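You operate a simulated robot arm through the tools that you are given. There is no shell and no other tool.

The job below is to be done with a simulated two-armed robot. You get a single attempt, and the scene is never put back.

## Task
Wipe the open flange, centre the rated gasket, set the top flange on.
Fine: the rating plate names the gasket; finger marks off with the tube pad, pad back. Set down upright: tube pad. What is to be rubbed or washed off counts as gone when no trace of it is left.

Only the result counts: the job must be done as asked and must still hold three seconds after the hand-in. Knocking over, shifting, dropping, spilling or breaking anything else fails it.

## Robot
Two 7-joint arms with fingered hands on one trunk that stands fixed in place. Base frame: the origin is at the foot of the trunk, x ahead of it, y to its left, z up; the work surface is at about z = 750. Units: mm, rad, N and s.
The left shoulder is at [60, 177, 850], the right one opposite. Payload 4 kg a hand.
Tool frame (each hand has its own): the origin (TCP) lies between the finger pads and is the grasp point; the fingertips stand 37 mm ahead of it; z points along the fingers, y is the line along which they close. The gripper opens to 124 mm. The gripper's body begins 43 mm behind the TCP. The gripper is a hand of 3 fingers: y runs from the thumb to the fingers, the wrist lies at [-15, -108, -202] in the tool frame, and closing takes about 1.5 s.
Orientation is that of the tool frame in the base frame, as a unit quaternion [w, x, y, z]. With the fingers straight down and the wrist toward the robot, the tool's x, y and z point along [0, 1, 0], [1, 0, 0] and [0, 0, -1] of the base frame.

## Interface
- The arms move only by the tool servo_tool. It takes "left_rows", "right_rows" or both (then of equal length, played together; a hand with none holds still); each is a list of rows, each an object (a shift or turn left out is 0, a gripper value left out holds the last) with "dr": the turn, a rotation vector about the tool's x, y, z in units of 120 degrees (1.0 is 120 degrees), a list of three; "linear": the shift along the tool's x, y, z in units of 500 mm (1.0 is 500 mm), a list of three; "fingers": the finger opening in mm, from 0 to 124. In form: [{"dr": [ax, ay, az], "linear": [x, y, z], "fingers": fingers}, ...]. A call has 1 to 20 rows; each row is the pose to reach, as a shift and turn from the pose commanded when the call began, along the tool's axes at that moment. A call with a number of a shift or a turn outside -1 to 1 is refused whole. A row lasts 0.2 s, in which the tool goes at most 50 mm and 0.15 rad; a call with a longer step from one row to the next is refused whole, and so is a gripper value outside its range. Where a pose cannot be reached the arm comes as near as it can. A force on the tool above 40 N (or 10 N above the force at the start of the call, whichever is more), or a blocked arm, ends the call early, and 0.2 s more pass. Each finger travels about 72 mm/s and halts on what it meets, pressing with about 33 N; the grip force reading is that of the motor and also rises with nothing between the fingers. The clock runs only during rows and for 0.2 s after the last one: add rows that repeat a pose to give the fingers time. It gives the time, the measured TCP pose, the force on the tool (base axes), the opening and the grip force at its end, in the units of the frame above (readings bear some noise), with the torque about the TCP (base axes, N m) and any sound that the robot's microphone picked up.
- Cameras (640 x 400 px; columns grow to the right, rows downward): "scene" is now at [41.8, 42.1, 1498.2]; the picture's right is [0.42, -0.91, 0.00], its down [-0.59, -0.27, -0.76] and it looks along [0.69, 0.32, -0.65] (base axes); focal length 368 px, centre (320, 200). "left" rides on the left gripper at [-64, -76, -137] in its tool frame; the picture's right is [-0.84, -0.26, 0.48], its down [0.48, -0.76, 0.43] and it looks along [0.26, 0.60, 0.76] (tool axes); focal length 256 px, centre (320, 200). "right" rides on the right gripper at [64, -76, -136] in its tool frame; the picture's right is [-0.84, 0.26, -0.48], its down [-0.48, -0.76, 0.43] and it looks along [-0.26, 0.60, 0.76] (tool axes); focal length 256 px, centre (320, 200). There is no depth. A picture from a camera that has moved, and an enlarged one, comes with that camera's place and axes in the base frame and with its lens. The place of the scene camera against the robot may be out by one fixed shift of up to 12 mm in any direction.
- get_image(camera): a new picture of that camera. It takes no simulated time.
- move_column(by): slides the trunk up (or, below 0, down) by that many mm; the arms and the scene camera ride with it, the base frame stays. It gives what a move gives, with no picture.
- hand_shape(shape, hand): the hand has 3 fingers and takes this shape, open, in about a second: jaw (thumb against the fingers, like two jaws); tri (thumb and two fingers); tip (a fingertip pinch); poke (one finger out to press); point (the index stretched); flat (the hand flat); cup (the hand cupped); fist (a fist). The gripper value then closes the fingers along that shape, each until it touches; the sizes above hold for jaw. It gives what a move gives, with no picture.
- pan_tilt(pan, tilt): turns the head with the scene camera to pan (to the left, within 1.501 rad either way) and tilt (down, from -0.506 to 1.204), counted from straight ahead of the robot. It gives what a move gives.
- enlarge(camera, box): a new picture of the part [left, top, right, bottom] of that camera's present view, enlarged. It takes no simulated time.
- close_job(): hands the job in; it is judged then, once.

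Nothing tells you positions but the pictures and the camera data. Unless the task says otherwise, let go and move clear before handing in.

The tools are called after "Request:" by a JSON object that holds its "method" and its "body". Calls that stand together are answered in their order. servo_tool: Moves the arms, as the interface text tells. Its arguments: {"type":"object","properties":{"left_rows":{"type":"array","items":{"type":"object","properties":{"dr":{"type":"array","items":{"type":"number"}},"linear":{"type":"array","items":{"type":"number"}},"fingers":{"type":"number"}}}},"right_rows":{"type":"array","items":{"type":"object","properties":{"dr":{"type":"array","items":{"type":"number"}},"linear":{"type":"array","items":{"type":"number"}},"fingers":{"type":"number"}}}}},"required":[]} The other tools are called the same way: move_column (by) slides the trunk up or down; hand_shape (shape, hand) gives the hand a shape; pan_tilt (pan, tilt) turns the head that bears the scene camera; get_image (camera) takes a picture; enlarge (camera, box) takes an enlarged picture of a part of a camera's view; close_job () hands the job in.

At the start:

```text
time_s: 0.0
left_position: [488.5, 517.6, 1086.3]
left_tool_rot: [0.001, 0.707, 0.707, 0.0]
left_force: [0.0, 0.2, -0.4]
left_wrist_torque: [-0.01, 0.01, 0.01]
left_opening: 123.5
left_gripper_force: 0.0
left_shape: jaw
right_position: [671.9, 5.7, 1153.0]
right_tool_rot: [0.0, 0.707, 0.707, 0.0]
right_force: [-0.2, -0.4, -0.5]
right_wrist_torque: [-0.02, 0.0, -0.05]
right_opening: 123.6
right_gripper_force: 0.1
right_shape: jaw
trunk travel left (down, up): [-375.0, 215.0]
head pan, tilt: [0.438, 0.703]
```

scene: 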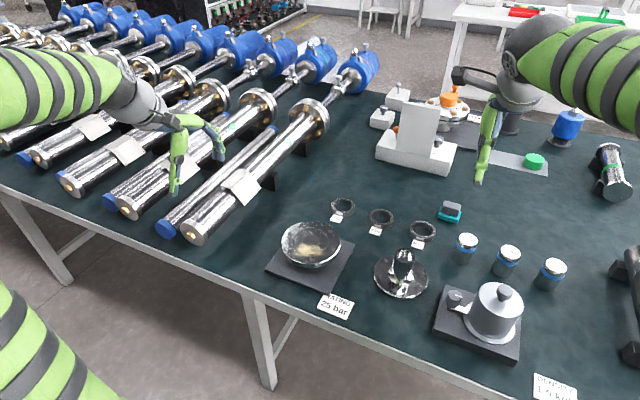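
right: 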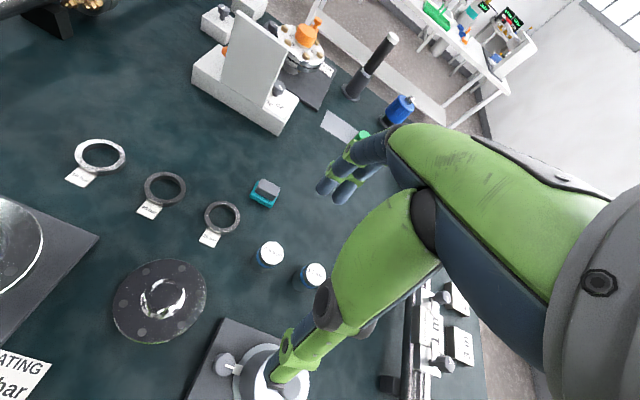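
left: 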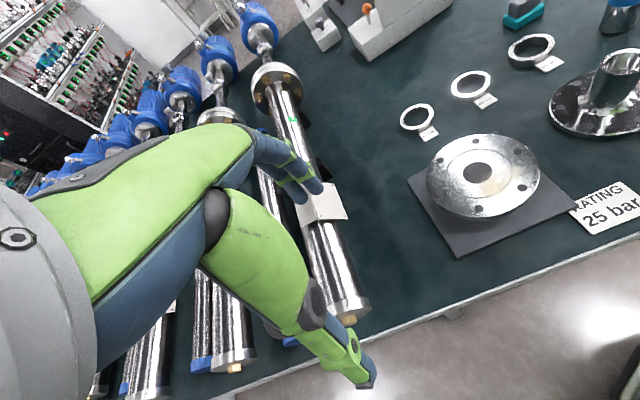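

I see an open flange on a dark mat, three tagged gaskets behind it, a top flange with a neck, and a teal pad near the gaskets. I'll zoom in to read the tags and find the details.

Request:
{"method": "enlarge", "body": {"camera": "scene", "box": [250, 180, 470, 320]}}

Request:
{"method": "enlarge", "body": {"camera": "right", "box": [50, 120, 300, 280]}}

Request:
{"method": "enlarge", "body": {"camera": "left", "box": [380, 0, 640, 250]}}

Request:
{"method": "enlarge", "body": {"camera": "scene", "box": [420, 180, 620, 400]}}

```text
2.86 times, centred on (360, 250) of scene
camera zoom: at [41.8, 42.1, 1498.2], right [0.42, -0.91, 0.0], down [-0.59, -0.27, -0.76], along [0.69, 0.32, -0.65], focal length 1052 px, centre (206, 57)
```

zoom: 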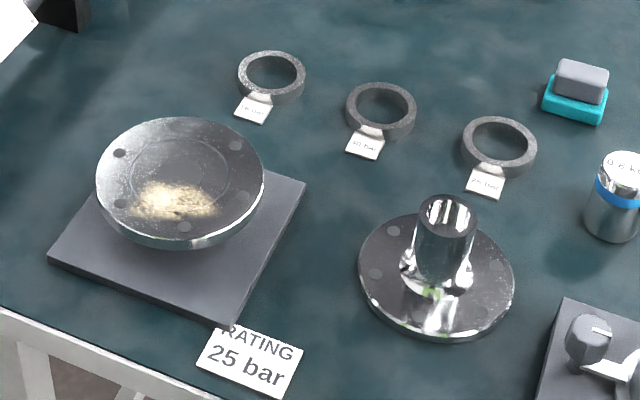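

```text
2.50 times, centred on (175, 200) of right
camera zoom: at [595.8, 69.5, 1290.9], right [0.26, -0.84, 0.48], down [-0.76, -0.48, -0.43], along [0.6, -0.26, -0.76], focal length 640 px, centre (682, 200)
```

zoom: 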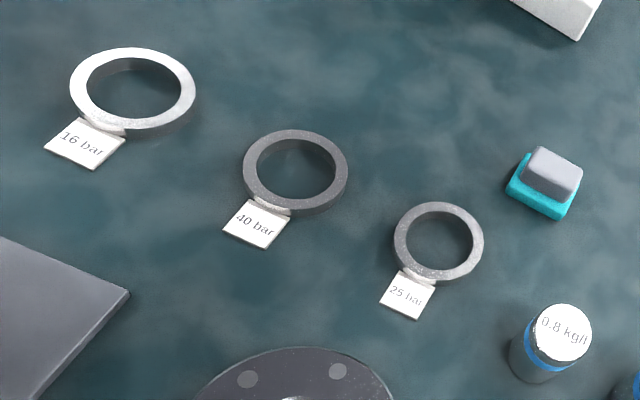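

```text
1.60 times, centred on (510, 125) of left
camera zoom: at [411.5, 454.4, 1224.5], right [-0.26, -0.84, -0.48], down [-0.76, 0.48, -0.43], along [0.6, 0.26, -0.76], focal length 410 px, centre (16, 320)
```

zoom: 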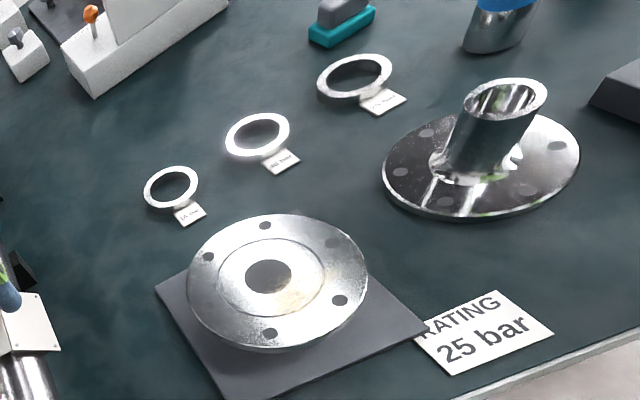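

```text
1.82 times, centred on (520, 290) of scene
camera zoom: at [41.8, 42.1, 1498.2], right [0.42, -0.91, 0.0], down [-0.59, -0.27, -0.76], along [0.69, 0.32, -0.65], focal length 669 px, centre (-44, 36)
```

zoom: 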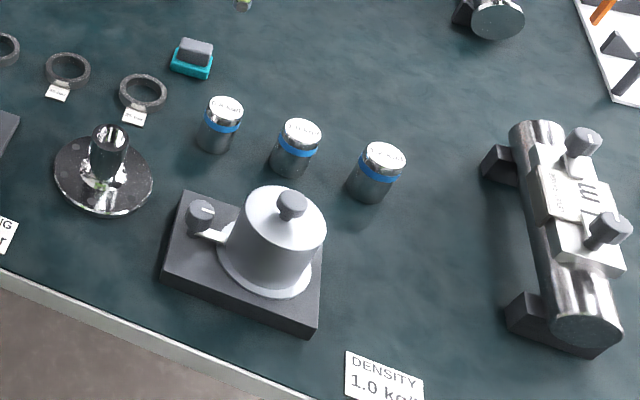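

The tag of the gasket nearest the pad reads 25 bar, matching the rating plate. I'll look at the rest of the bench for other pads and marks before I touch anything.

Request:
{"method": "enlarge", "body": {"camera": "scene", "box": [360, 60, 640, 220]}}

Request:
{"method": "enlarge", "body": {"camera": "scene", "box": [420, 190, 480, 230]}}

Request:
{"method": "enlarge", "body": {"camera": "scene", "box": [260, 210, 360, 300]}}

Request:
{"method": "enlarge", "body": {"camera": "scene", "box": [360, 220, 450, 310]}}

Request:
{"method": "enlarge", "body": {"camera": "scene", "box": [0, 30, 400, 260]}}

Request:
{"method": "pan_tilt", "body": {"pan": -0.3, "tilt": 0.75}}

Request:
{"method": "get_image", "body": {"camera": "scene"}}

```text
2.29 times, centred on (500, 140) of scene
camera zoom: at [41.8, 42.1, 1498.2], right [0.42, -0.91, 0.0], down [-0.59, -0.27, -0.76], along [0.69, 0.32, -0.65], focal length 841 px, centre (-91, 337)
```

zoom: 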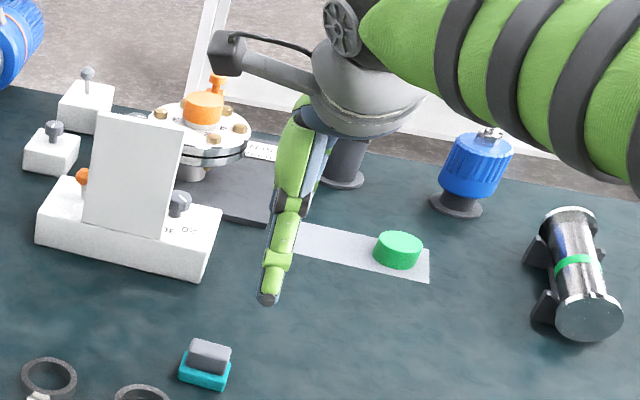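

```text
10.00 times, centred on (450, 210) of scene
camera zoom: at [41.8, 42.1, 1498.2], right [0.42, -0.91, 0.0], down [-0.59, -0.27, -0.76], along [0.69, 0.32, -0.65], focal length 3680 px, centre (-980, 100)
```

zoom: 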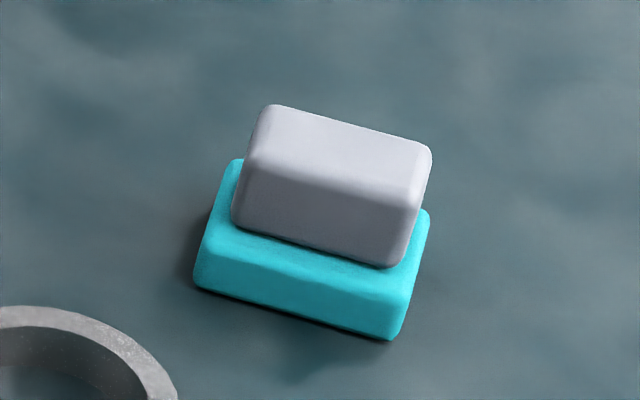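

```text
4.44 times, centred on (310, 255) of scene
camera zoom: at [41.8, 42.1, 1498.2], right [0.42, -0.91, 0.0], down [-0.59, -0.27, -0.76], along [0.69, 0.32, -0.65], focal length 1636 px, centre (364, -44)
```

zoom: 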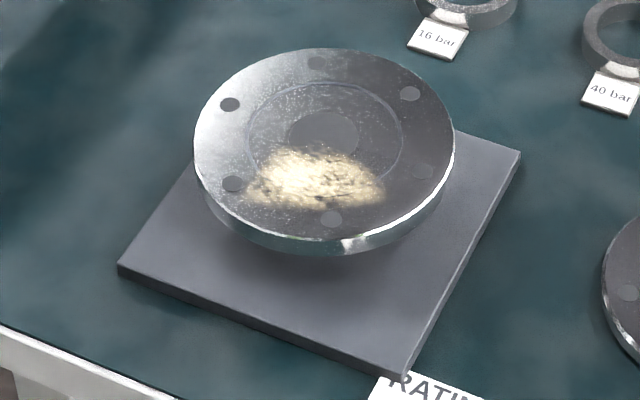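

```text
4.44 times, centred on (405, 265) of scene
camera zoom: at [41.8, 42.1, 1498.2], right [0.42, -0.91, 0.0], down [-0.59, -0.27, -0.76], along [0.69, 0.32, -0.65], focal length 1636 px, centre (-58, -89)
```

zoom: 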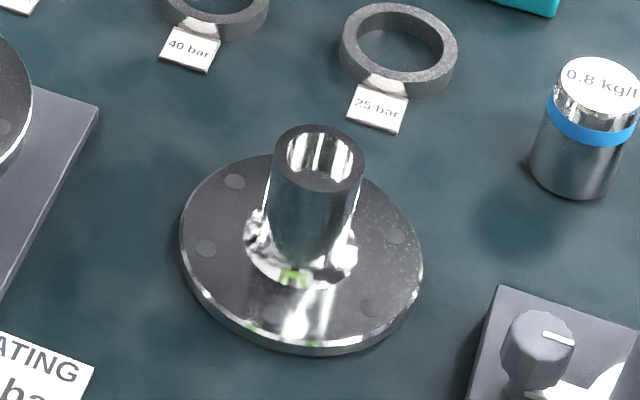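

```text
1.60 times, centred on (200, 145) of scene
camera zoom: at [41.8, 42.1, 1498.2], right [0.42, -0.91, 0.0], down [-0.59, -0.27, -0.76], along [0.69, 0.32, -0.65], focal length 589 px, centre (512, 288)
```

zoom: 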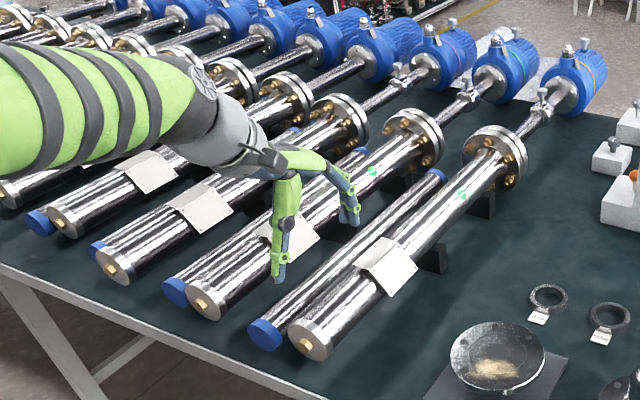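

```text
time_s: 1.1
left_position: [489.8, 516.8, 1087.6]
left_tool_rot: [0.0, 0.707, 0.707, 0.001]
left_force: [0.5, -0.2, -0.7]
left_wrist_torque: [-0.02, -0.01, 0.02]
left_opening: 123.6
left_gripper_force: 0.0
left_shape: jaw
right_position: [670.8, 3.8, 1152.7]
right_tool_rot: [0.0, 0.707, 0.708, 0.0]
right_force: [-0.7, 0.1, 0.2]
right_wrist_torque: [-0.03, 0.0, -0.05]
right_opening: 123.4
right_gripper_force: 0.1
right_shape: jaw
trunk travel left (down, up): [-375.0, 215.0]
head pan, tilt: [-0.3, 0.75]
```

```text
taken
camera scene: at [44.2, -18.3, 1494.3], right [-0.29, -0.96, 0.0], down [-0.65, 0.2, -0.73], along [0.7, -0.22, -0.68], focal length 368 px, centre (320, 200)
```

scene: 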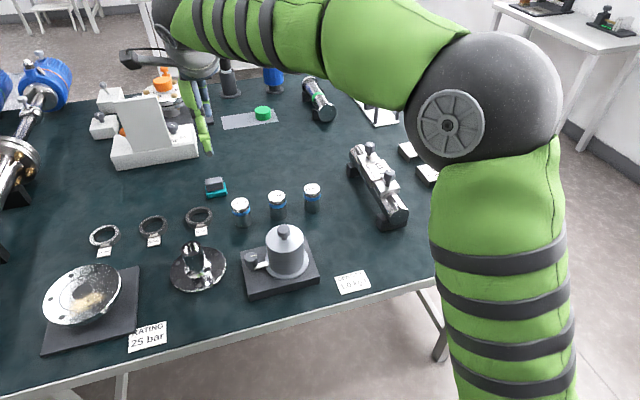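

The teal block with a grey handle looks like the wiping pad, but a green disc also lies on a plate further back. I'll look closer at that before choosing.

Request:
{"method": "enlarge", "body": {"camera": "scene", "box": [190, 70, 350, 170]}}

Request:
{"method": "enlarge", "body": {"camera": "scene", "box": [330, 130, 450, 240]}}

Request:
{"method": "enlarge", "body": {"camera": "right", "box": [180, 0, 440, 160]}}

Request:
{"method": "enlarge", "body": {"camera": "scene", "box": [80, 50, 220, 180]}}

Request:
{"method": "pan_tilt", "body": {"pan": -0.9, "tilt": 0.75}}

Request:
{"method": "get_image", "body": {"camera": "scene"}}

```text
4.00 times, centred on (270, 120) of scene
camera zoom: at [44.2, -18.3, 1494.3], right [-0.29, -0.96, 0.0], down [-0.65, 0.2, -0.73], along [0.7, -0.22, -0.68], focal length 1472 px, centre (520, 520)
```

zoom: 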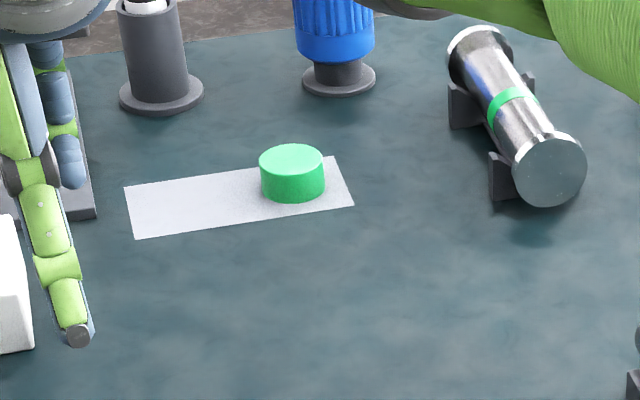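

```text
3.64 times, centred on (390, 185) of scene
camera zoom: at [44.2, -18.3, 1494.3], right [-0.29, -0.96, 0.0], down [-0.65, 0.2, -0.73], along [0.7, -0.22, -0.68], focal length 1338 px, centre (66, 254)
```

zoom: 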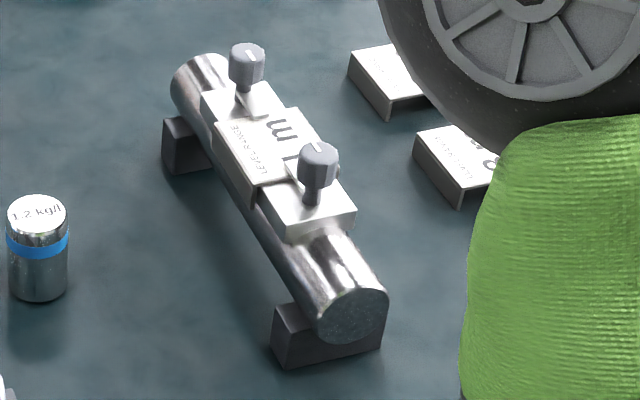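

```text
2.46 times, centred on (310, 80) of right
camera zoom: at [595.8, 69.5, 1290.9], right [0.26, -0.84, 0.48], down [-0.76, -0.48, -0.43], along [0.6, -0.26, -0.76], focal length 630 px, centre (345, 495)
```

zoom: 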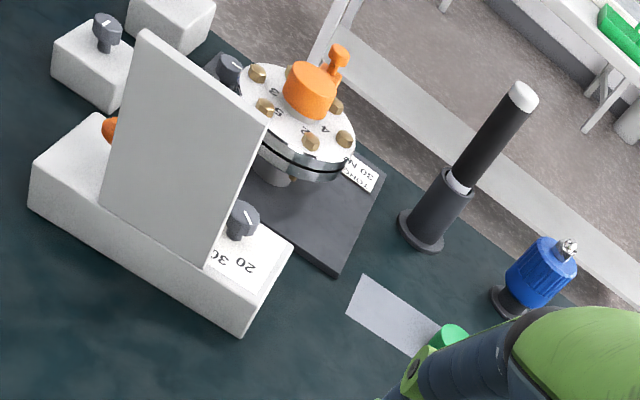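

```text
3.08 times, centred on (150, 115) of scene
camera zoom: at [44.2, -18.3, 1494.3], right [-0.29, -0.96, 0.0], down [-0.65, 0.2, -0.73], along [0.7, -0.22, -0.68], focal length 1132 px, centre (843, 462)
```

zoom: 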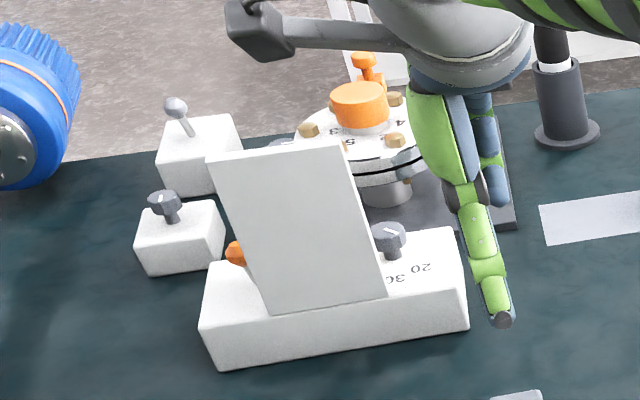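

```text
time_s: 2.1
left_position: [488.4, 517.8, 1086.8]
left_tool_rot: [0.0, 0.707, 0.707, -0.001]
left_force: [-0.9, -0.8, 0.9]
left_wrist_torque: [0.02, 0.0, -0.03]
left_opening: 123.5
left_gripper_force: 0.1
left_shape: jaw
right_position: [672.0, 6.7, 1152.6]
right_tool_rot: [0.0, 0.706, 0.708, 0.0]
right_force: [0.3, 0.0, -0.7]
right_wrist_torque: [0.01, -0.01, 0.0]
right_opening: 123.8
right_gripper_force: 0.2
right_shape: jaw
trunk travel left (down, up): [-375.0, 215.0]
head pan, tilt: [-0.901, 0.75]
```

```text
taken
camera scene: at [16.6, -58.8, 1494.3], right [-0.78, -0.62, 0.0], down [-0.42, 0.53, -0.73], along [0.45, -0.57, -0.68], focal length 368 px, centre (320, 200)
```

scene: 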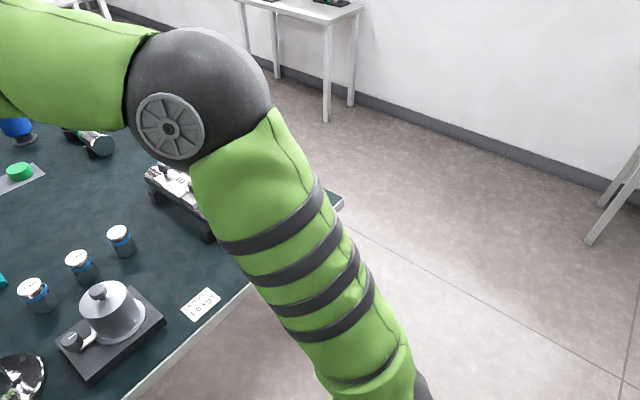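

The teal block with the grey handle at about (935, 30) is the wiping pad. The 25 bar gasket is near (845, 82), the top flange near (650, 100) and the open flange near (622, 322). I'll park the right arm to the right, raise the trunk for reach, and then bring the left hand over for a closer look.

Request:
{"method": "servo_tool", "body": {"right_rows": [{"linear": [-0.09, 0, 0]}, {"linear": [-0.18, 0, 0]}, {"linear": [-0.27, 0, 0]}, {"linear": [-0.36, -0.02, 0]}, {"linear": [-0.45, -0.06, 0]}, {"linear": [-0.54, -0.1, 0]}, {"linear": [-0.62, -0.14, 0]}, {"linear": [-0.7, -0.18, 0]}]}}

Request:
{"method": "move_column", "body": {"by": 120}}

Request:
{"method": "pan_tilt", "body": {"pan": 0.2, "tilt": 0.8}}

Request:
{"method": "get_image", "body": {"camera": "scene"}}

```text
time_s: 3.9
left_position: [488.5, 517.6, 1087.1]
left_tool_rot: [0.0, 0.708, 0.706, 0.0]
left_force: [-0.6, 0.1, 0.1]
left_wrist_torque: [-0.02, 0.01, -0.01]
left_opening: 123.8
left_gripper_force: 0.1
left_shape: jaw
right_position: [581.3, -346.0, 1155.6]
right_tool_rot: [0.0, 0.707, 0.707, 0.0]
right_force: [0.4, 0.0, 0.1]
right_wrist_torque: [-0.01, 0.0, 0.02]
right_opening: 123.6
right_gripper_force: 0.0
right_shape: jaw
trunk travel left (down, up): [-375.0, 215.0]
head pan, tilt: [-0.901, 0.75]
```

```text
time_s: 5.4
left_position: [488.0, 518.3, 1205.4]
left_tool_rot: [0.0, 0.707, 0.707, 0.0]
left_force: [0.0, 1.6, 0.0]
left_wrist_torque: [-0.01, 0.03, 0.02]
left_opening: 123.5
left_gripper_force: 0.1
left_shape: jaw
right_position: [581.6, -345.8, 1275.2]
right_tool_rot: [0.0, 0.707, 0.707, 0.0]
right_force: [-0.5, 0.1, 0.2]
right_wrist_torque: [-0.03, -0.01, -0.01]
right_opening: 123.7
right_gripper_force: 0.1
right_shape: jaw
trunk travel left (down, up): [-495.0, 95.0]
head pan, tilt: [-0.901, 0.75]
```

```text
time_s: 6.7
left_position: [487.8, 517.4, 1206.6]
left_tool_rot: [0.0, 0.707, 0.707, 0.0]
left_force: [0.3, 1.1, -0.3]
left_wrist_torque: [0.01, 0.03, 0.02]
left_opening: 123.7
left_gripper_force: 0.1
left_shape: jaw
right_position: [582.0, -344.9, 1274.7]
right_tool_rot: [-0.001, 0.707, 0.707, 0.0]
right_force: [0.7, 0.8, -0.9]
right_wrist_torque: [0.02, 0.0, 0.02]
right_opening: 123.6
right_gripper_force: 0.0
right_shape: jaw
trunk travel left (down, up): [-495.0, 95.0]
head pan, tilt: [0.201, 0.799]
```

```text
taken
camera scene: at [44.1, 22.0, 1610.3], right [0.2, -0.98, 0.0], down [-0.7, -0.14, -0.7], along [0.68, 0.14, -0.72], focal length 368 px, centre (320, 200)
```

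scene: 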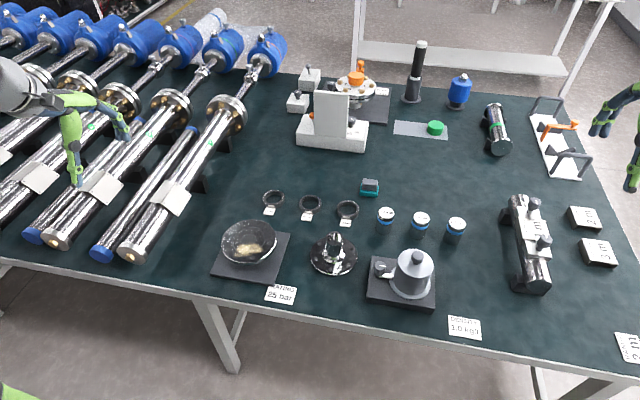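

The view is clear and the right arm is out of the way. I'll move the left hand to about (800, 30, 950) to look at the pad and the gasket.

Request:
{"method": "servo_tool", "body": {"left_rows": [{"linear": [-0.07, 0.045, 0.02]}, {"linear": [-0.14, 0.09, 0.06]}, {"linear": [-0.21, 0.135, 0.1]}, {"linear": [-0.28, 0.18, 0.14]}, {"linear": [-0.35, 0.225, 0.18]}, {"linear": [-0.42, 0.27, 0.22]}, {"linear": [-0.49, 0.315, 0.26]}, {"linear": [-0.56, 0.36, 0.3]}, {"linear": [-0.63, 0.405, 0.34]}, {"linear": [-0.7, 0.45, 0.38]}, {"linear": [-0.77, 0.495, 0.42]}, {"linear": [-0.84, 0.54, 0.45]}, {"linear": [-0.91, 0.585, 0.48]}, {"linear": [-0.976, 0.624, 0.51]}]}}

Request:
{"method": "get_image", "body": {"camera": "left"}}

Request:
{"method": "get_image", "body": {"camera": "scene"}}

```text
time_s: 9.7
left_position: [801.7, 26.3, 954.7]
left_tool_rot: [0.0, 0.707, 0.708, 0.0]
left_force: [0.1, 1.1, -0.6]
left_wrist_torque: [-0.01, 0.04, -0.01]
left_opening: 123.6
left_gripper_force: 0.0
left_shape: jaw
right_position: [582.2, -345.7, 1275.4]
right_tool_rot: [0.0, 0.707, 0.707, 0.0]
right_force: [0.1, 0.4, -0.2]
right_wrist_torque: [0.02, -0.01, 0.03]
right_opening: 123.6
right_gripper_force: 0.0
right_shape: jaw
trunk travel left (down, up): [-495.0, 95.0]
head pan, tilt: [0.201, 0.799]
```

```text
taken
camera left: at [725.2, -37.5, 1091.4], right [-0.26, -0.84, -0.48], down [-0.76, 0.48, -0.43], along [0.6, 0.26, -0.76], focal length 256 px, centre (320, 200)
```

left: 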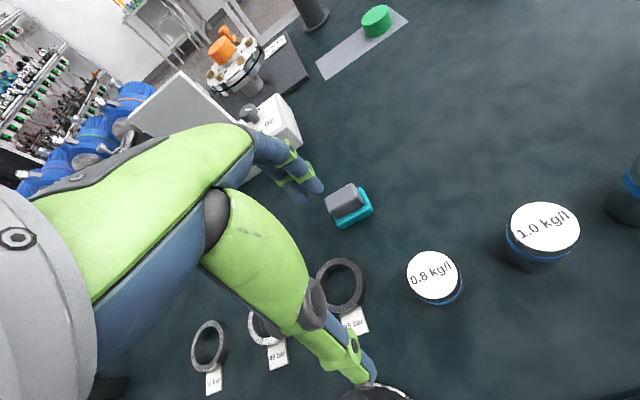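

```text
taken
camera scene: at [44.7, 21.4, 1610.3], right [0.2, -0.98, 0.0], down [-0.7, -0.14, -0.7], along [0.68, 0.14, -0.72], focal length 368 px, centre (320, 200)
```

scene: 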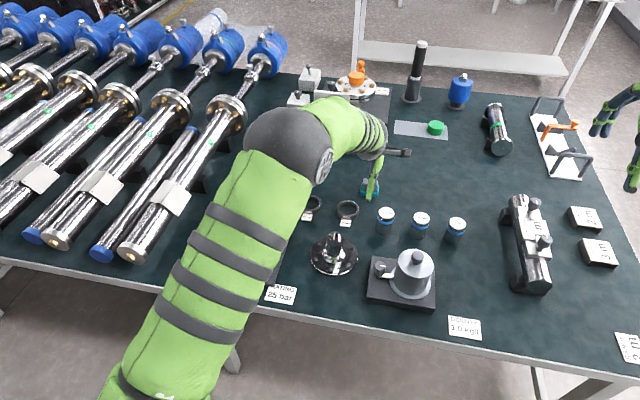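

Request:
{"method": "enlarge", "body": {"camera": "left", "box": [300, 160, 400, 240]}}

Request:
{"method": "enlarge", "body": {"camera": "scene", "box": [330, 160, 410, 220]}}

```text
5.00 times, centred on (350, 200) of left
camera zoom: at [725.2, -37.5, 1091.4], right [-0.26, -0.84, -0.48], down [-0.76, 0.48, -0.43], along [0.6, 0.26, -0.76], focal length 1280 px, centre (170, 200)
```

zoom: 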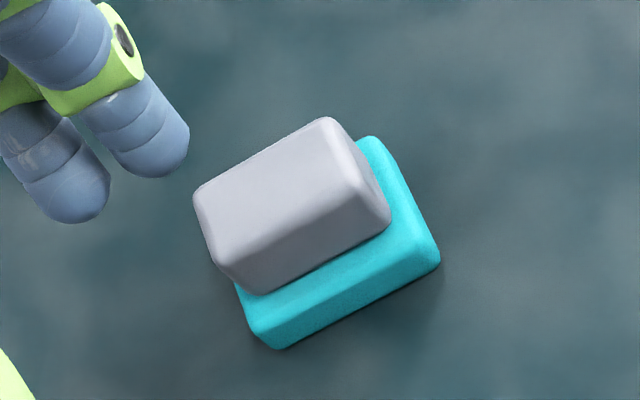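

```text
6.67 times, centred on (370, 190) of scene
camera zoom: at [44.7, 21.4, 1610.3], right [0.2, -0.98, 0.0], down [-0.7, -0.14, -0.7], along [0.68, 0.14, -0.72], focal length 2454 px, centre (-13, 267)
```

zoom: 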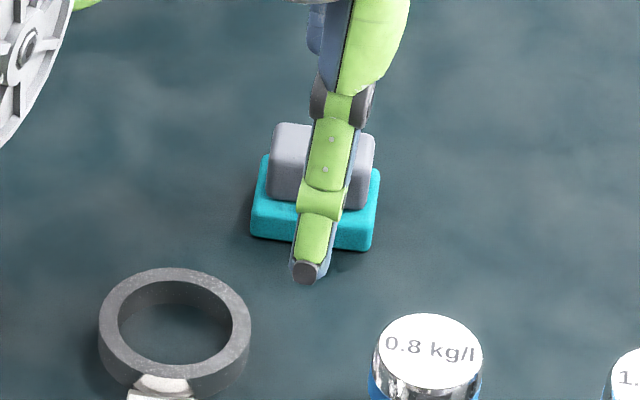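

The pad's base spans roughly x 922–960 and y 3–61, and it lies square to the base axes. Its handle is centred near (941, 32). I'll move above it with the fingers part-closed and look again.

Request:
{"method": "servo_tool", "body": {"left_rows": [{"linear": [0.0, 0.08, 0.04], "fingers": 75}, {"linear": [0.003, 0.16, 0.08]}, {"linear": [0.006, 0.24, 0.12]}, {"linear": [0.006, 0.28, 0.15]}, {"linear": [0.006, 0.28, 0.15]}, {"linear": [0.006, 0.28, 0.15]}]}}

Request:
{"method": "get_image", "body": {"camera": "left"}}

Request:
{"method": "enlarge", "body": {"camera": "scene", "box": [320, 140, 420, 220]}}

```text
time_s: 11.1
left_position: [916.8, 39.4, 882.3]
left_tool_rot: [0.0, 0.706, 0.708, 0.0]
left_force: [-0.1, 0.4, -0.4]
left_wrist_torque: [-0.01, -0.02, 0.02]
left_opening: 75.0
left_gripper_force: 0.1
left_shape: jaw
left hand out of reach, approached as far as the arm can: row 3, 4, 5, 6
right_position: [581.5, -345.8, 1273.1]
right_tool_rot: [0.0, 0.707, 0.707, 0.001]
right_force: [-0.2, 0.2, -0.4]
right_wrist_torque: [0.03, 0.04, 0.01]
right_opening: 123.9
right_gripper_force: 0.1
right_shape: jaw
trunk travel left (down, up): [-495.0, 95.0]
head pan, tilt: [0.201, 0.799]
```

```text
taken
camera left: at [839.6, -24.1, 1019.8], right [-0.26, -0.84, -0.48], down [-0.76, 0.48, -0.43], along [0.6, 0.26, -0.76], focal length 256 px, centre (320, 200)
```

left: 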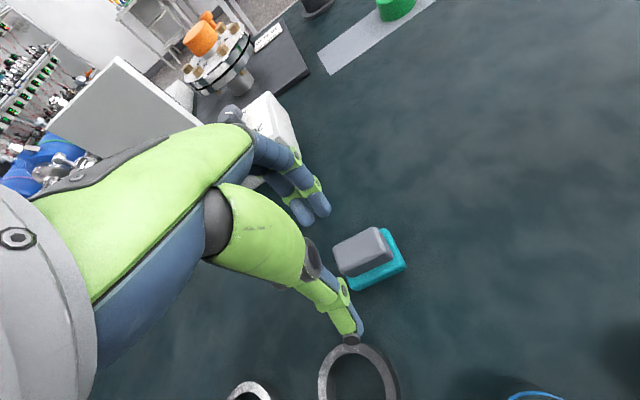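

```text
5.00 times, centred on (370, 180) of scene
camera zoom: at [44.1, 21.9, 1610.3], right [0.2, -0.98, 0.0], down [-0.7, -0.14, -0.7], along [0.68, 0.14, -0.72], focal length 1840 px, centre (70, 300)
```

zoom: 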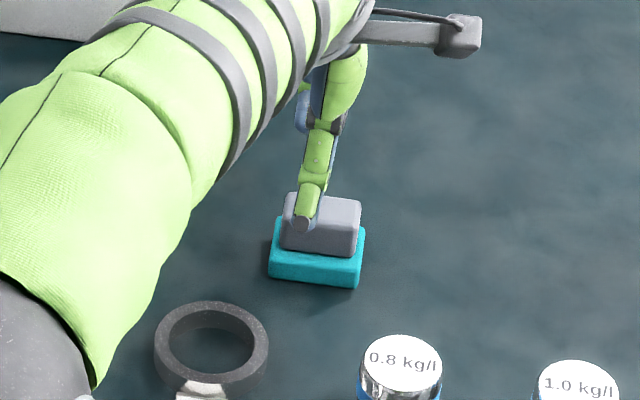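

The hand stops about 25 mm short with the tool vertical. Tilting the tool 6° forward and raising the trunk a little should close that gap.

Request:
{"method": "move_column", "body": {"by": 30}}

Request:
{"method": "servo_tool", "body": {"left_rows": [{"dr": [-0.025, 0, 0]}, {"dr": [-0.05, 0, 0]}, {"dr": [-0.05, 0, 0]}, {"dr": [-0.05, 0, 0]}]}}

Request:
{"method": "get_image", "body": {"camera": "left"}}

```text
time_s: 11.9
left_position: [915.7, 40.1, 911.5]
left_tool_rot: [0.0, 0.707, 0.707, 0.001]
left_force: [-0.5, 0.9, 0.9]
left_wrist_torque: [-0.01, -0.02, 0.01]
left_opening: 75.2
left_gripper_force: 0.0
left_shape: jaw
right_position: [581.6, -345.6, 1304.2]
right_tool_rot: [-0.001, 0.708, 0.707, 0.0]
right_force: [0.0, 0.6, 0.3]
right_wrist_torque: [-0.02, -0.02, 0.0]
right_opening: 123.9
right_gripper_force: 0.1
right_shape: jaw
trunk travel left (down, up): [-525.0, 65.0]
head pan, tilt: [0.201, 0.799]
```

```text
time_s: 12.9
left_position: [916.0, 38.8, 912.9]
left_tool_rot: [0.037, 0.706, 0.706, 0.036]
left_force: [-0.4, -0.6, 0.1]
left_wrist_torque: [0.0, -0.01, -0.01]
left_opening: 75.1
left_gripper_force: 0.1
left_shape: jaw
right_position: [580.8, -346.2, 1305.6]
right_tool_rot: [0.0, 0.707, 0.707, 0.0]
right_force: [-0.8, -0.2, 0.2]
right_wrist_torque: [0.03, 0.02, 0.0]
right_opening: 123.7
right_gripper_force: 0.0
right_shape: jaw
trunk travel left (down, up): [-525.0, 65.0]
head pan, tilt: [0.201, 0.799]
```

```text
taken
camera left: at [825.4, -24.3, 1041.3], right [-0.2, -0.84, -0.51], down [-0.71, 0.48, -0.51], along [0.67, 0.26, -0.69], focal length 256 px, centre (320, 200)
```

left: 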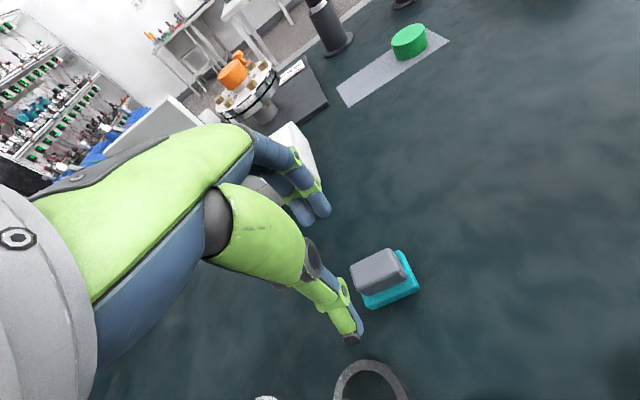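

Request:
{"method": "enlarge", "body": {"camera": "left", "box": [330, 230, 430, 330]}}

```text
4.00 times, centred on (380, 280) of left
camera zoom: at [825.4, -24.3, 1041.3], right [-0.2, -0.84, -0.51], down [-0.71, 0.48, -0.51], along [0.67, 0.26, -0.69], focal length 1024 px, centre (80, -120)
```

zoom: 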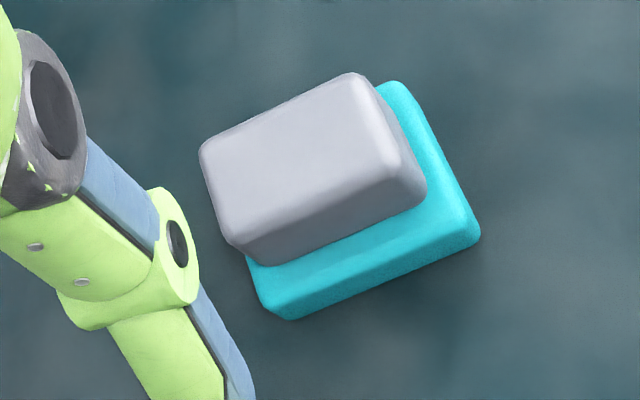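

The handle's top is about 27 × 46 mm, centred near (940, 32). I'll come down toward it with the tilted tool and stop above it to check.

Request:
{"method": "servo_tool", "body": {"left_rows": [{"linear": [-0.007, 0.015, 0.03]}, {"linear": [-0.014, 0.03, 0.07]}, {"linear": [-0.014, 0.03, 0.12]}, {"linear": [-0.014, 0.029, 0.13]}, {"linear": [-0.014, 0.029, 0.13]}]}}

Request:
{"method": "get_image", "body": {"camera": "left"}}

Request:
{"method": "enlarge", "body": {"camera": "scene", "box": [320, 140, 420, 220]}}

```text
time_s: 14.1
left_position: [927.7, 39.4, 852.9]
left_tool_rot: [0.037, 0.706, 0.706, 0.038]
left_force: [-0.2, 0.0, 0.2]
left_wrist_torque: [0.01, 0.0, 0.02]
left_opening: 75.1
left_gripper_force: 0.0
left_shape: jaw
left hand out of reach, approached as far as the arm can: row 2, 3, 4, 5
right_position: [581.8, -345.0, 1303.9]
right_tool_rot: [0.0, 0.707, 0.707, 0.0]
right_force: [-0.7, -0.6, 0.6]
right_wrist_torque: [0.02, 0.02, 0.01]
right_opening: 123.6
right_gripper_force: 0.1
right_shape: jaw
trunk travel left (down, up): [-525.0, 65.0]
head pan, tilt: [0.201, 0.799]
```

```text
taken
camera left: at [837.2, -25.5, 982.4], right [-0.2, -0.84, -0.51], down [-0.71, 0.48, -0.51], along [0.67, 0.26, -0.69], focal length 256 px, centre (320, 200)
```

left: 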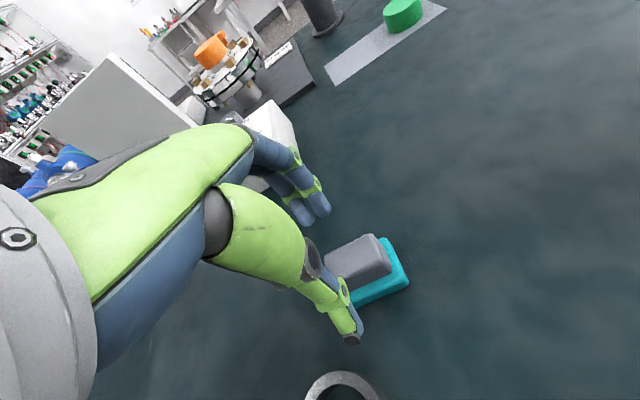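

```text
5.00 times, centred on (370, 180) of scene
camera zoom: at [44.1, 22.0, 1640.3], right [0.2, -0.98, 0.0], down [-0.7, -0.14, -0.7], along [0.68, 0.14, -0.72], focal length 1840 px, centre (70, 300)
```

zoom: 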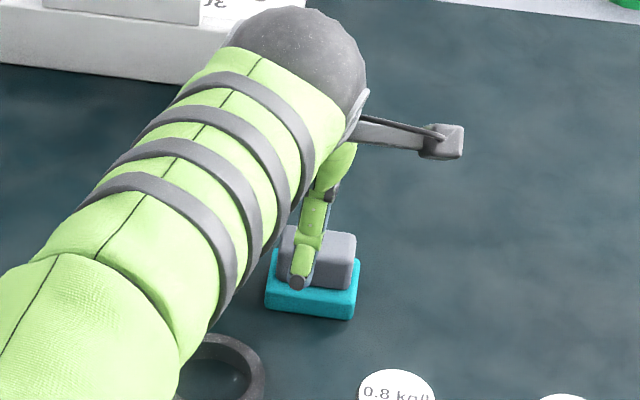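

The arm runs out of reach again, and the result suggests a lower trunk may reach further than a higher one. I'll lift the hand, drop the trunk by the same amount and retry.

Request:
{"method": "servo_tool", "body": {"left_rows": [{"linear": [0, 0, -0.08]}, {"linear": [0, 0, -0.16]}, {"linear": [0, -0.02, -0.22]}]}}

Request:
{"method": "move_column", "body": {"by": -110}}

Request:
{"method": "servo_tool", "body": {"left_rows": [{"linear": [-0.007, 0.02, 0]}, {"linear": [-0.014, 0.045, 0.0]}, {"linear": [-0.014, 0.045, 0]}, {"linear": [-0.014, 0.045, 0]}]}}

```text
time_s: 14.9
left_position: [933.9, 29.6, 961.9]
left_tool_rot: [0.037, 0.706, 0.706, 0.036]
left_force: [0.4, -0.1, 0.4]
left_wrist_torque: [-0.02, 0.03, -0.01]
left_opening: 75.2
left_gripper_force: 0.1
left_shape: jaw
left hand out of reach, approached as far as the arm can: row 1, 2, 3
right_position: [580.9, -344.9, 1305.2]
right_tool_rot: [0.001, 0.707, 0.707, 0.0]
right_force: [0.6, -0.6, 0.6]
right_wrist_torque: [0.02, -0.02, 0.04]
right_opening: 123.8
right_gripper_force: 0.1
right_shape: jaw
trunk travel left (down, up): [-525.0, 65.0]
head pan, tilt: [0.201, 0.799]
```

```text
time_s: 16.3
left_position: [934.0, 29.5, 851.8]
left_tool_rot: [0.037, 0.706, 0.706, 0.038]
left_force: [0.4, -0.2, -0.4]
left_wrist_torque: [0.0, 0.03, 0.03]
left_opening: 75.3
left_gripper_force: 0.1
left_shape: jaw
right_position: [581.2, -345.2, 1194.8]
right_tool_rot: [0.0, 0.707, 0.707, 0.0]
right_force: [-0.4, -0.6, 0.7]
right_wrist_torque: [0.02, -0.03, 0.03]
right_opening: 123.8
right_gripper_force: 0.0
right_shape: jaw
trunk travel left (down, up): [-415.0, 175.0]
head pan, tilt: [0.201, 0.799]
```

```text
time_s: 17.3
left_position: [937.5, 32.8, 846.6]
left_tool_rot: [0.036, 0.706, 0.706, 0.036]
left_force: [0.2, -0.8, -0.2]
left_wrist_torque: [0.01, 0.01, 0.0]
left_opening: 75.4
left_gripper_force: 0.1
left_shape: jaw
left hand out of reach, approached as far as the arm can: row 1, 2, 3, 4
right_position: [582.1, -345.3, 1195.0]
right_tool_rot: [0.0, 0.707, 0.707, 0.001]
right_force: [-0.4, 0.3, -0.9]
right_wrist_torque: [0.01, 0.01, 0.01]
right_opening: 123.9
right_gripper_force: 0.0
right_shape: jaw
trunk travel left (down, up): [-415.0, 175.0]
head pan, tilt: [0.201, 0.799]
```

The lower trunk helped: the hand is now at (937.5, 32.8), right over the handle. I'll check the alignment, and lowering the trunk will then take the hand straight down.

Request:
{"method": "get_image", "body": {"camera": "left"}}

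Request:
{"method": "enlarge", "body": {"camera": "scene", "box": [320, 120, 420, 200]}}

```text
taken
camera left: at [847.4, -30.4, 975.6], right [-0.21, -0.84, -0.51], down [-0.71, 0.48, -0.51], along [0.67, 0.26, -0.69], focal length 256 px, centre (320, 200)
```

left: 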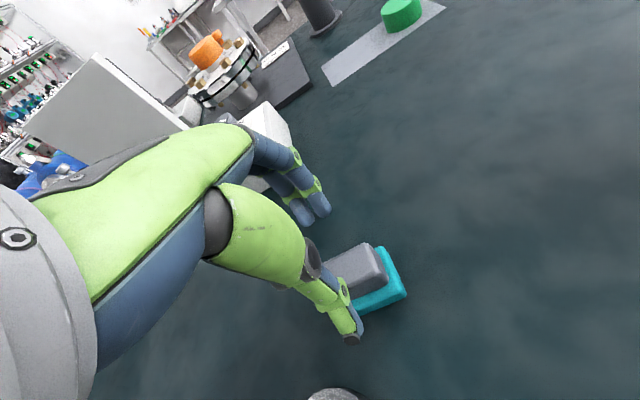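

```text
5.00 times, centred on (370, 160) of scene
camera zoom: at [44.1, 22.0, 1530.3], right [0.2, -0.98, 0.0], down [-0.7, -0.14, -0.7], along [0.68, 0.14, -0.72], focal length 1840 px, centre (70, 400)
```

zoom: 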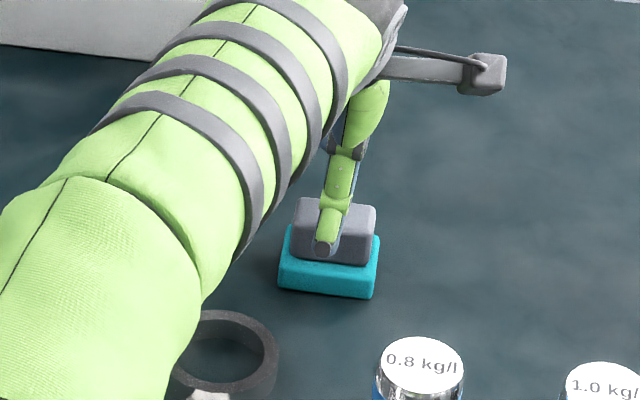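

Request:
{"method": "enlarge", "body": {"camera": "left", "box": [280, 180, 420, 360]}}

```text
2.22 times, centred on (350, 270) of left
camera zoom: at [847.4, -30.4, 975.6], right [-0.21, -0.84, -0.51], down [-0.71, 0.48, -0.51], along [0.67, 0.26, -0.69], focal length 569 px, centre (253, 44)
```

zoom: 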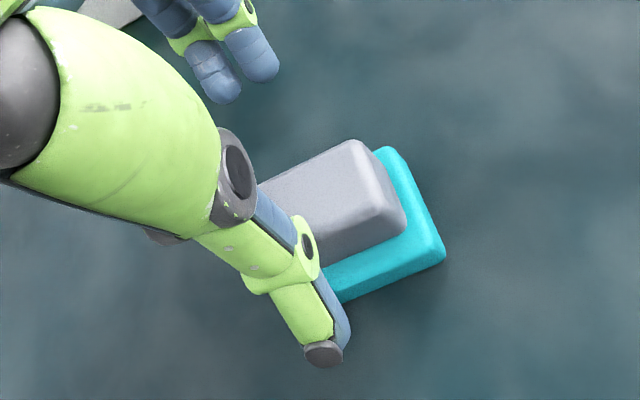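

The alignment holds: the pad's centre is at y ≈ 32 and the fingers straddle the handle. I'll lower the trunk 38 mm and close on the handle.

Request:
{"method": "move_column", "body": {"by": -38}}

Request:
{"method": "get_image", "body": {"camera": "left"}}

Request:
{"method": "enlarge", "body": {"camera": "scene", "box": [320, 120, 420, 200]}}

```text
time_s: 18.1
left_position: [936.0, 33.0, 808.5]
left_tool_rot: [0.037, 0.706, 0.706, 0.036]
left_force: [0.3, 0.4, 0.5]
left_wrist_torque: [-0.04, 0.02, -0.01]
left_opening: 75.1
left_gripper_force: 0.1
left_shape: jaw
right_position: [582.3, -344.5, 1157.3]
right_tool_rot: [0.001, 0.707, 0.707, 0.001]
right_force: [-0.3, 0.8, -0.1]
right_wrist_torque: [0.02, 0.01, -0.04]
right_opening: 123.9
right_gripper_force: 0.1
right_shape: jaw
trunk travel left (down, up): [-377.0, 213.0]
head pan, tilt: [0.201, 0.799]
```

```text
taken
camera left: at [847.2, -30.4, 937.8], right [-0.21, -0.84, -0.51], down [-0.71, 0.48, -0.51], along [0.67, 0.26, -0.69], focal length 256 px, centre (320, 200)
```

left: 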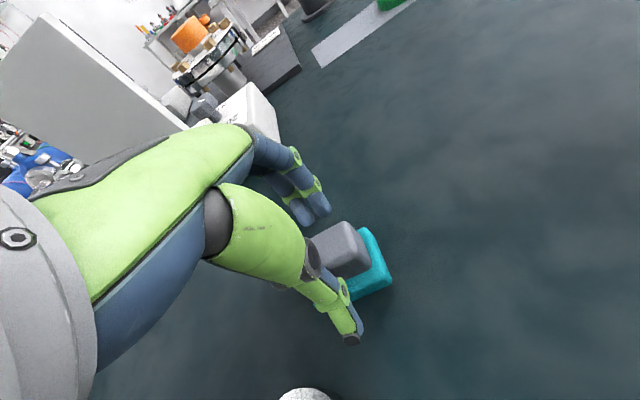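

```text
5.00 times, centred on (370, 160) of scene
camera zoom: at [43.9, 22.1, 1492.3], right [0.2, -0.98, 0.0], down [-0.7, -0.14, -0.7], along [0.68, 0.14, -0.72], focal length 1840 px, centre (70, 400)
```

zoom: 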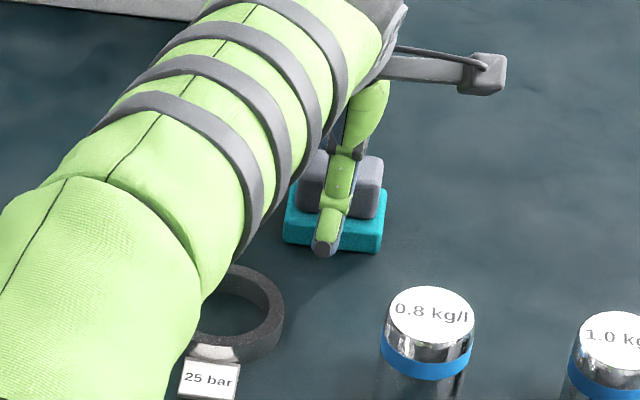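

Request:
{"method": "servo_tool", "body": {"left_rows": [{"fingers": 50}, {"fingers": 40}, {"fingers": 32}, {"fingers": 25}, {"fingers": 18}, {"fingers": 10}, {"fingers": 5}, {"fingers": 5}, {"fingers": 5}]}}

Request:
{"method": "get_image", "body": {"camera": "left"}}

Request:
{"method": "enlarge", "body": {"camera": "scene", "box": [320, 120, 420, 200]}}

```text
time_s: 20.1
left_position: [937.4, 33.1, 808.3]
left_tool_rot: [0.037, 0.706, 0.706, 0.037]
left_force: [-0.8, 0.9, 3.3]
left_wrist_torque: [0.03, -0.1, 0.03]
left_opening: 34.8
left_gripper_force: 32.8
left_shape: jaw
right_position: [581.2, -345.5, 1157.3]
right_tool_rot: [0.0, 0.707, 0.707, 0.0]
right_force: [-0.4, 0.5, 0.5]
right_wrist_torque: [0.02, -0.01, 0.02]
right_opening: 123.7
right_gripper_force: 0.1
right_shape: jaw
trunk travel left (down, up): [-377.0, 213.0]
head pan, tilt: [0.201, 0.799]
```

```text
taken
camera left: at [847.2, -30.4, 937.9], right [-0.2, -0.84, -0.51], down [-0.71, 0.48, -0.51], along [0.67, 0.26, -0.69], focal length 256 px, centre (320, 200)
```

left: 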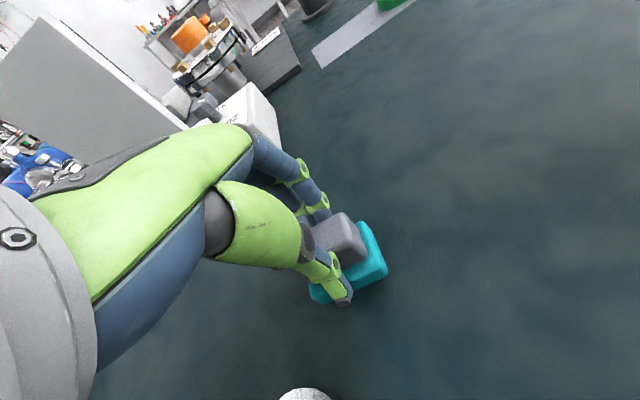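

```text
5.00 times, centred on (370, 160) of scene
camera zoom: at [43.8, 22.0, 1492.3], right [0.2, -0.98, 0.0], down [-0.7, -0.14, -0.7], along [0.68, 0.14, -0.72], focal length 1840 px, centre (70, 400)
```

zoom: 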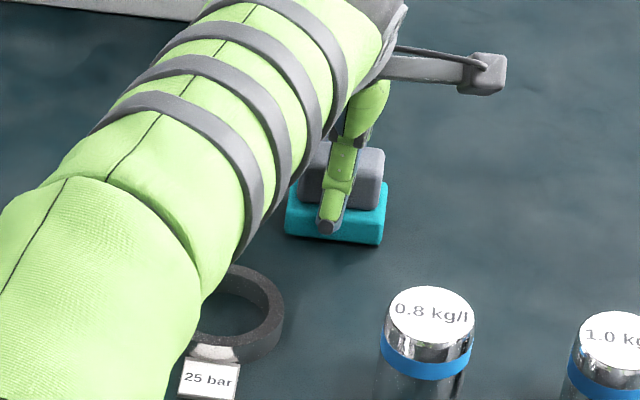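

The hand has gripped the handle with a 34.8 mm opening at 33 N. I'll lift with the trunk and check that it holds.

Request:
{"method": "move_column", "body": {"by": 120}}

Request:
{"method": "get_image", "body": {"camera": "left"}}

Request:
{"method": "get_image", "body": {"camera": "scene"}}

```text
time_s: 21.6
left_position: [937.6, 32.8, 928.1]
left_tool_rot: [0.036, 0.706, 0.706, 0.036]
left_force: [-0.5, 0.3, 0.0]
left_wrist_torque: [0.03, -0.04, 0.01]
left_opening: 34.3
left_gripper_force: 33.2
left_shape: jaw
right_position: [581.4, -346.0, 1276.9]
right_tool_rot: [0.0, 0.707, 0.707, 0.0]
right_force: [-0.3, 0.3, 0.4]
right_wrist_torque: [-0.03, -0.02, 0.0]
right_opening: 123.8
right_gripper_force: 0.0
right_shape: jaw
trunk travel left (down, up): [-497.0, 93.0]
head pan, tilt: [0.201, 0.799]
```

```text
taken
camera left: at [847.6, -30.5, 1057.2], right [-0.21, -0.84, -0.51], down [-0.71, 0.48, -0.51], along [0.67, 0.26, -0.69], focal length 256 px, centre (320, 200)
```

left: 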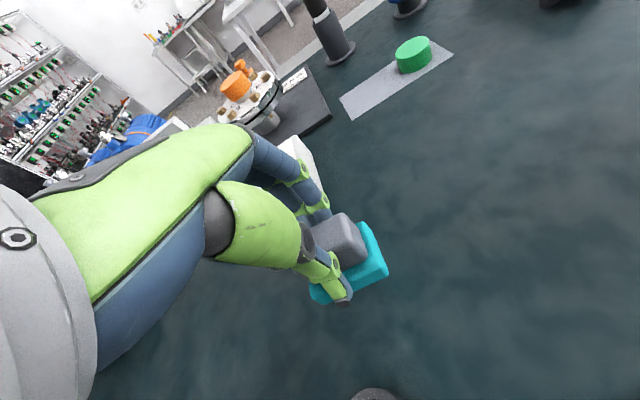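

```text
taken
camera scene: at [44.5, 21.9, 1612.2], right [0.2, -0.98, 0.0], down [-0.7, -0.14, -0.7], along [0.68, 0.14, -0.72], focal length 368 px, centre (320, 200)
```

scene: 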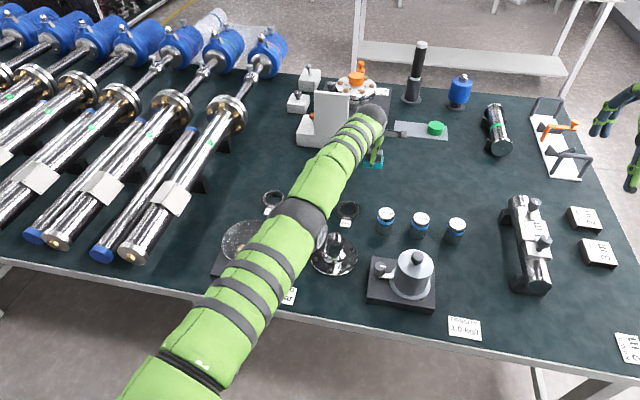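

Request:
{"method": "enlarge", "body": {"camera": "left", "box": [280, 180, 420, 330]}}

Request:
{"method": "enlarge", "body": {"camera": "scene", "box": [340, 120, 420, 180]}}

```text
2.67 times, centred on (350, 255) of left
camera zoom: at [847.6, -30.5, 1057.2], right [-0.21, -0.84, -0.51], down [-0.71, 0.48, -0.51], along [0.67, 0.26, -0.69], focal length 683 px, centre (240, 53)
```

zoom: 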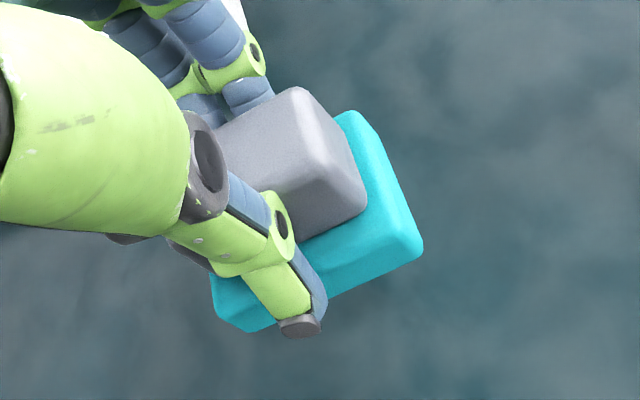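

```text
6.67 times, centred on (380, 150) of scene
camera zoom: at [44.5, 21.9, 1612.2], right [0.2, -0.98, 0.0], down [-0.7, -0.14, -0.7], along [0.68, 0.14, -0.72], focal length 2454 px, centre (-80, 533)
```

zoom: 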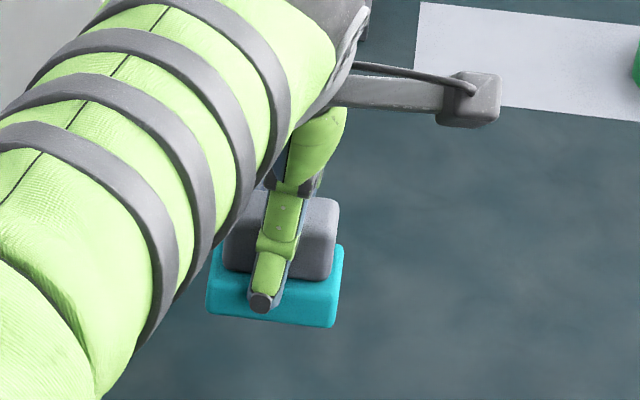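

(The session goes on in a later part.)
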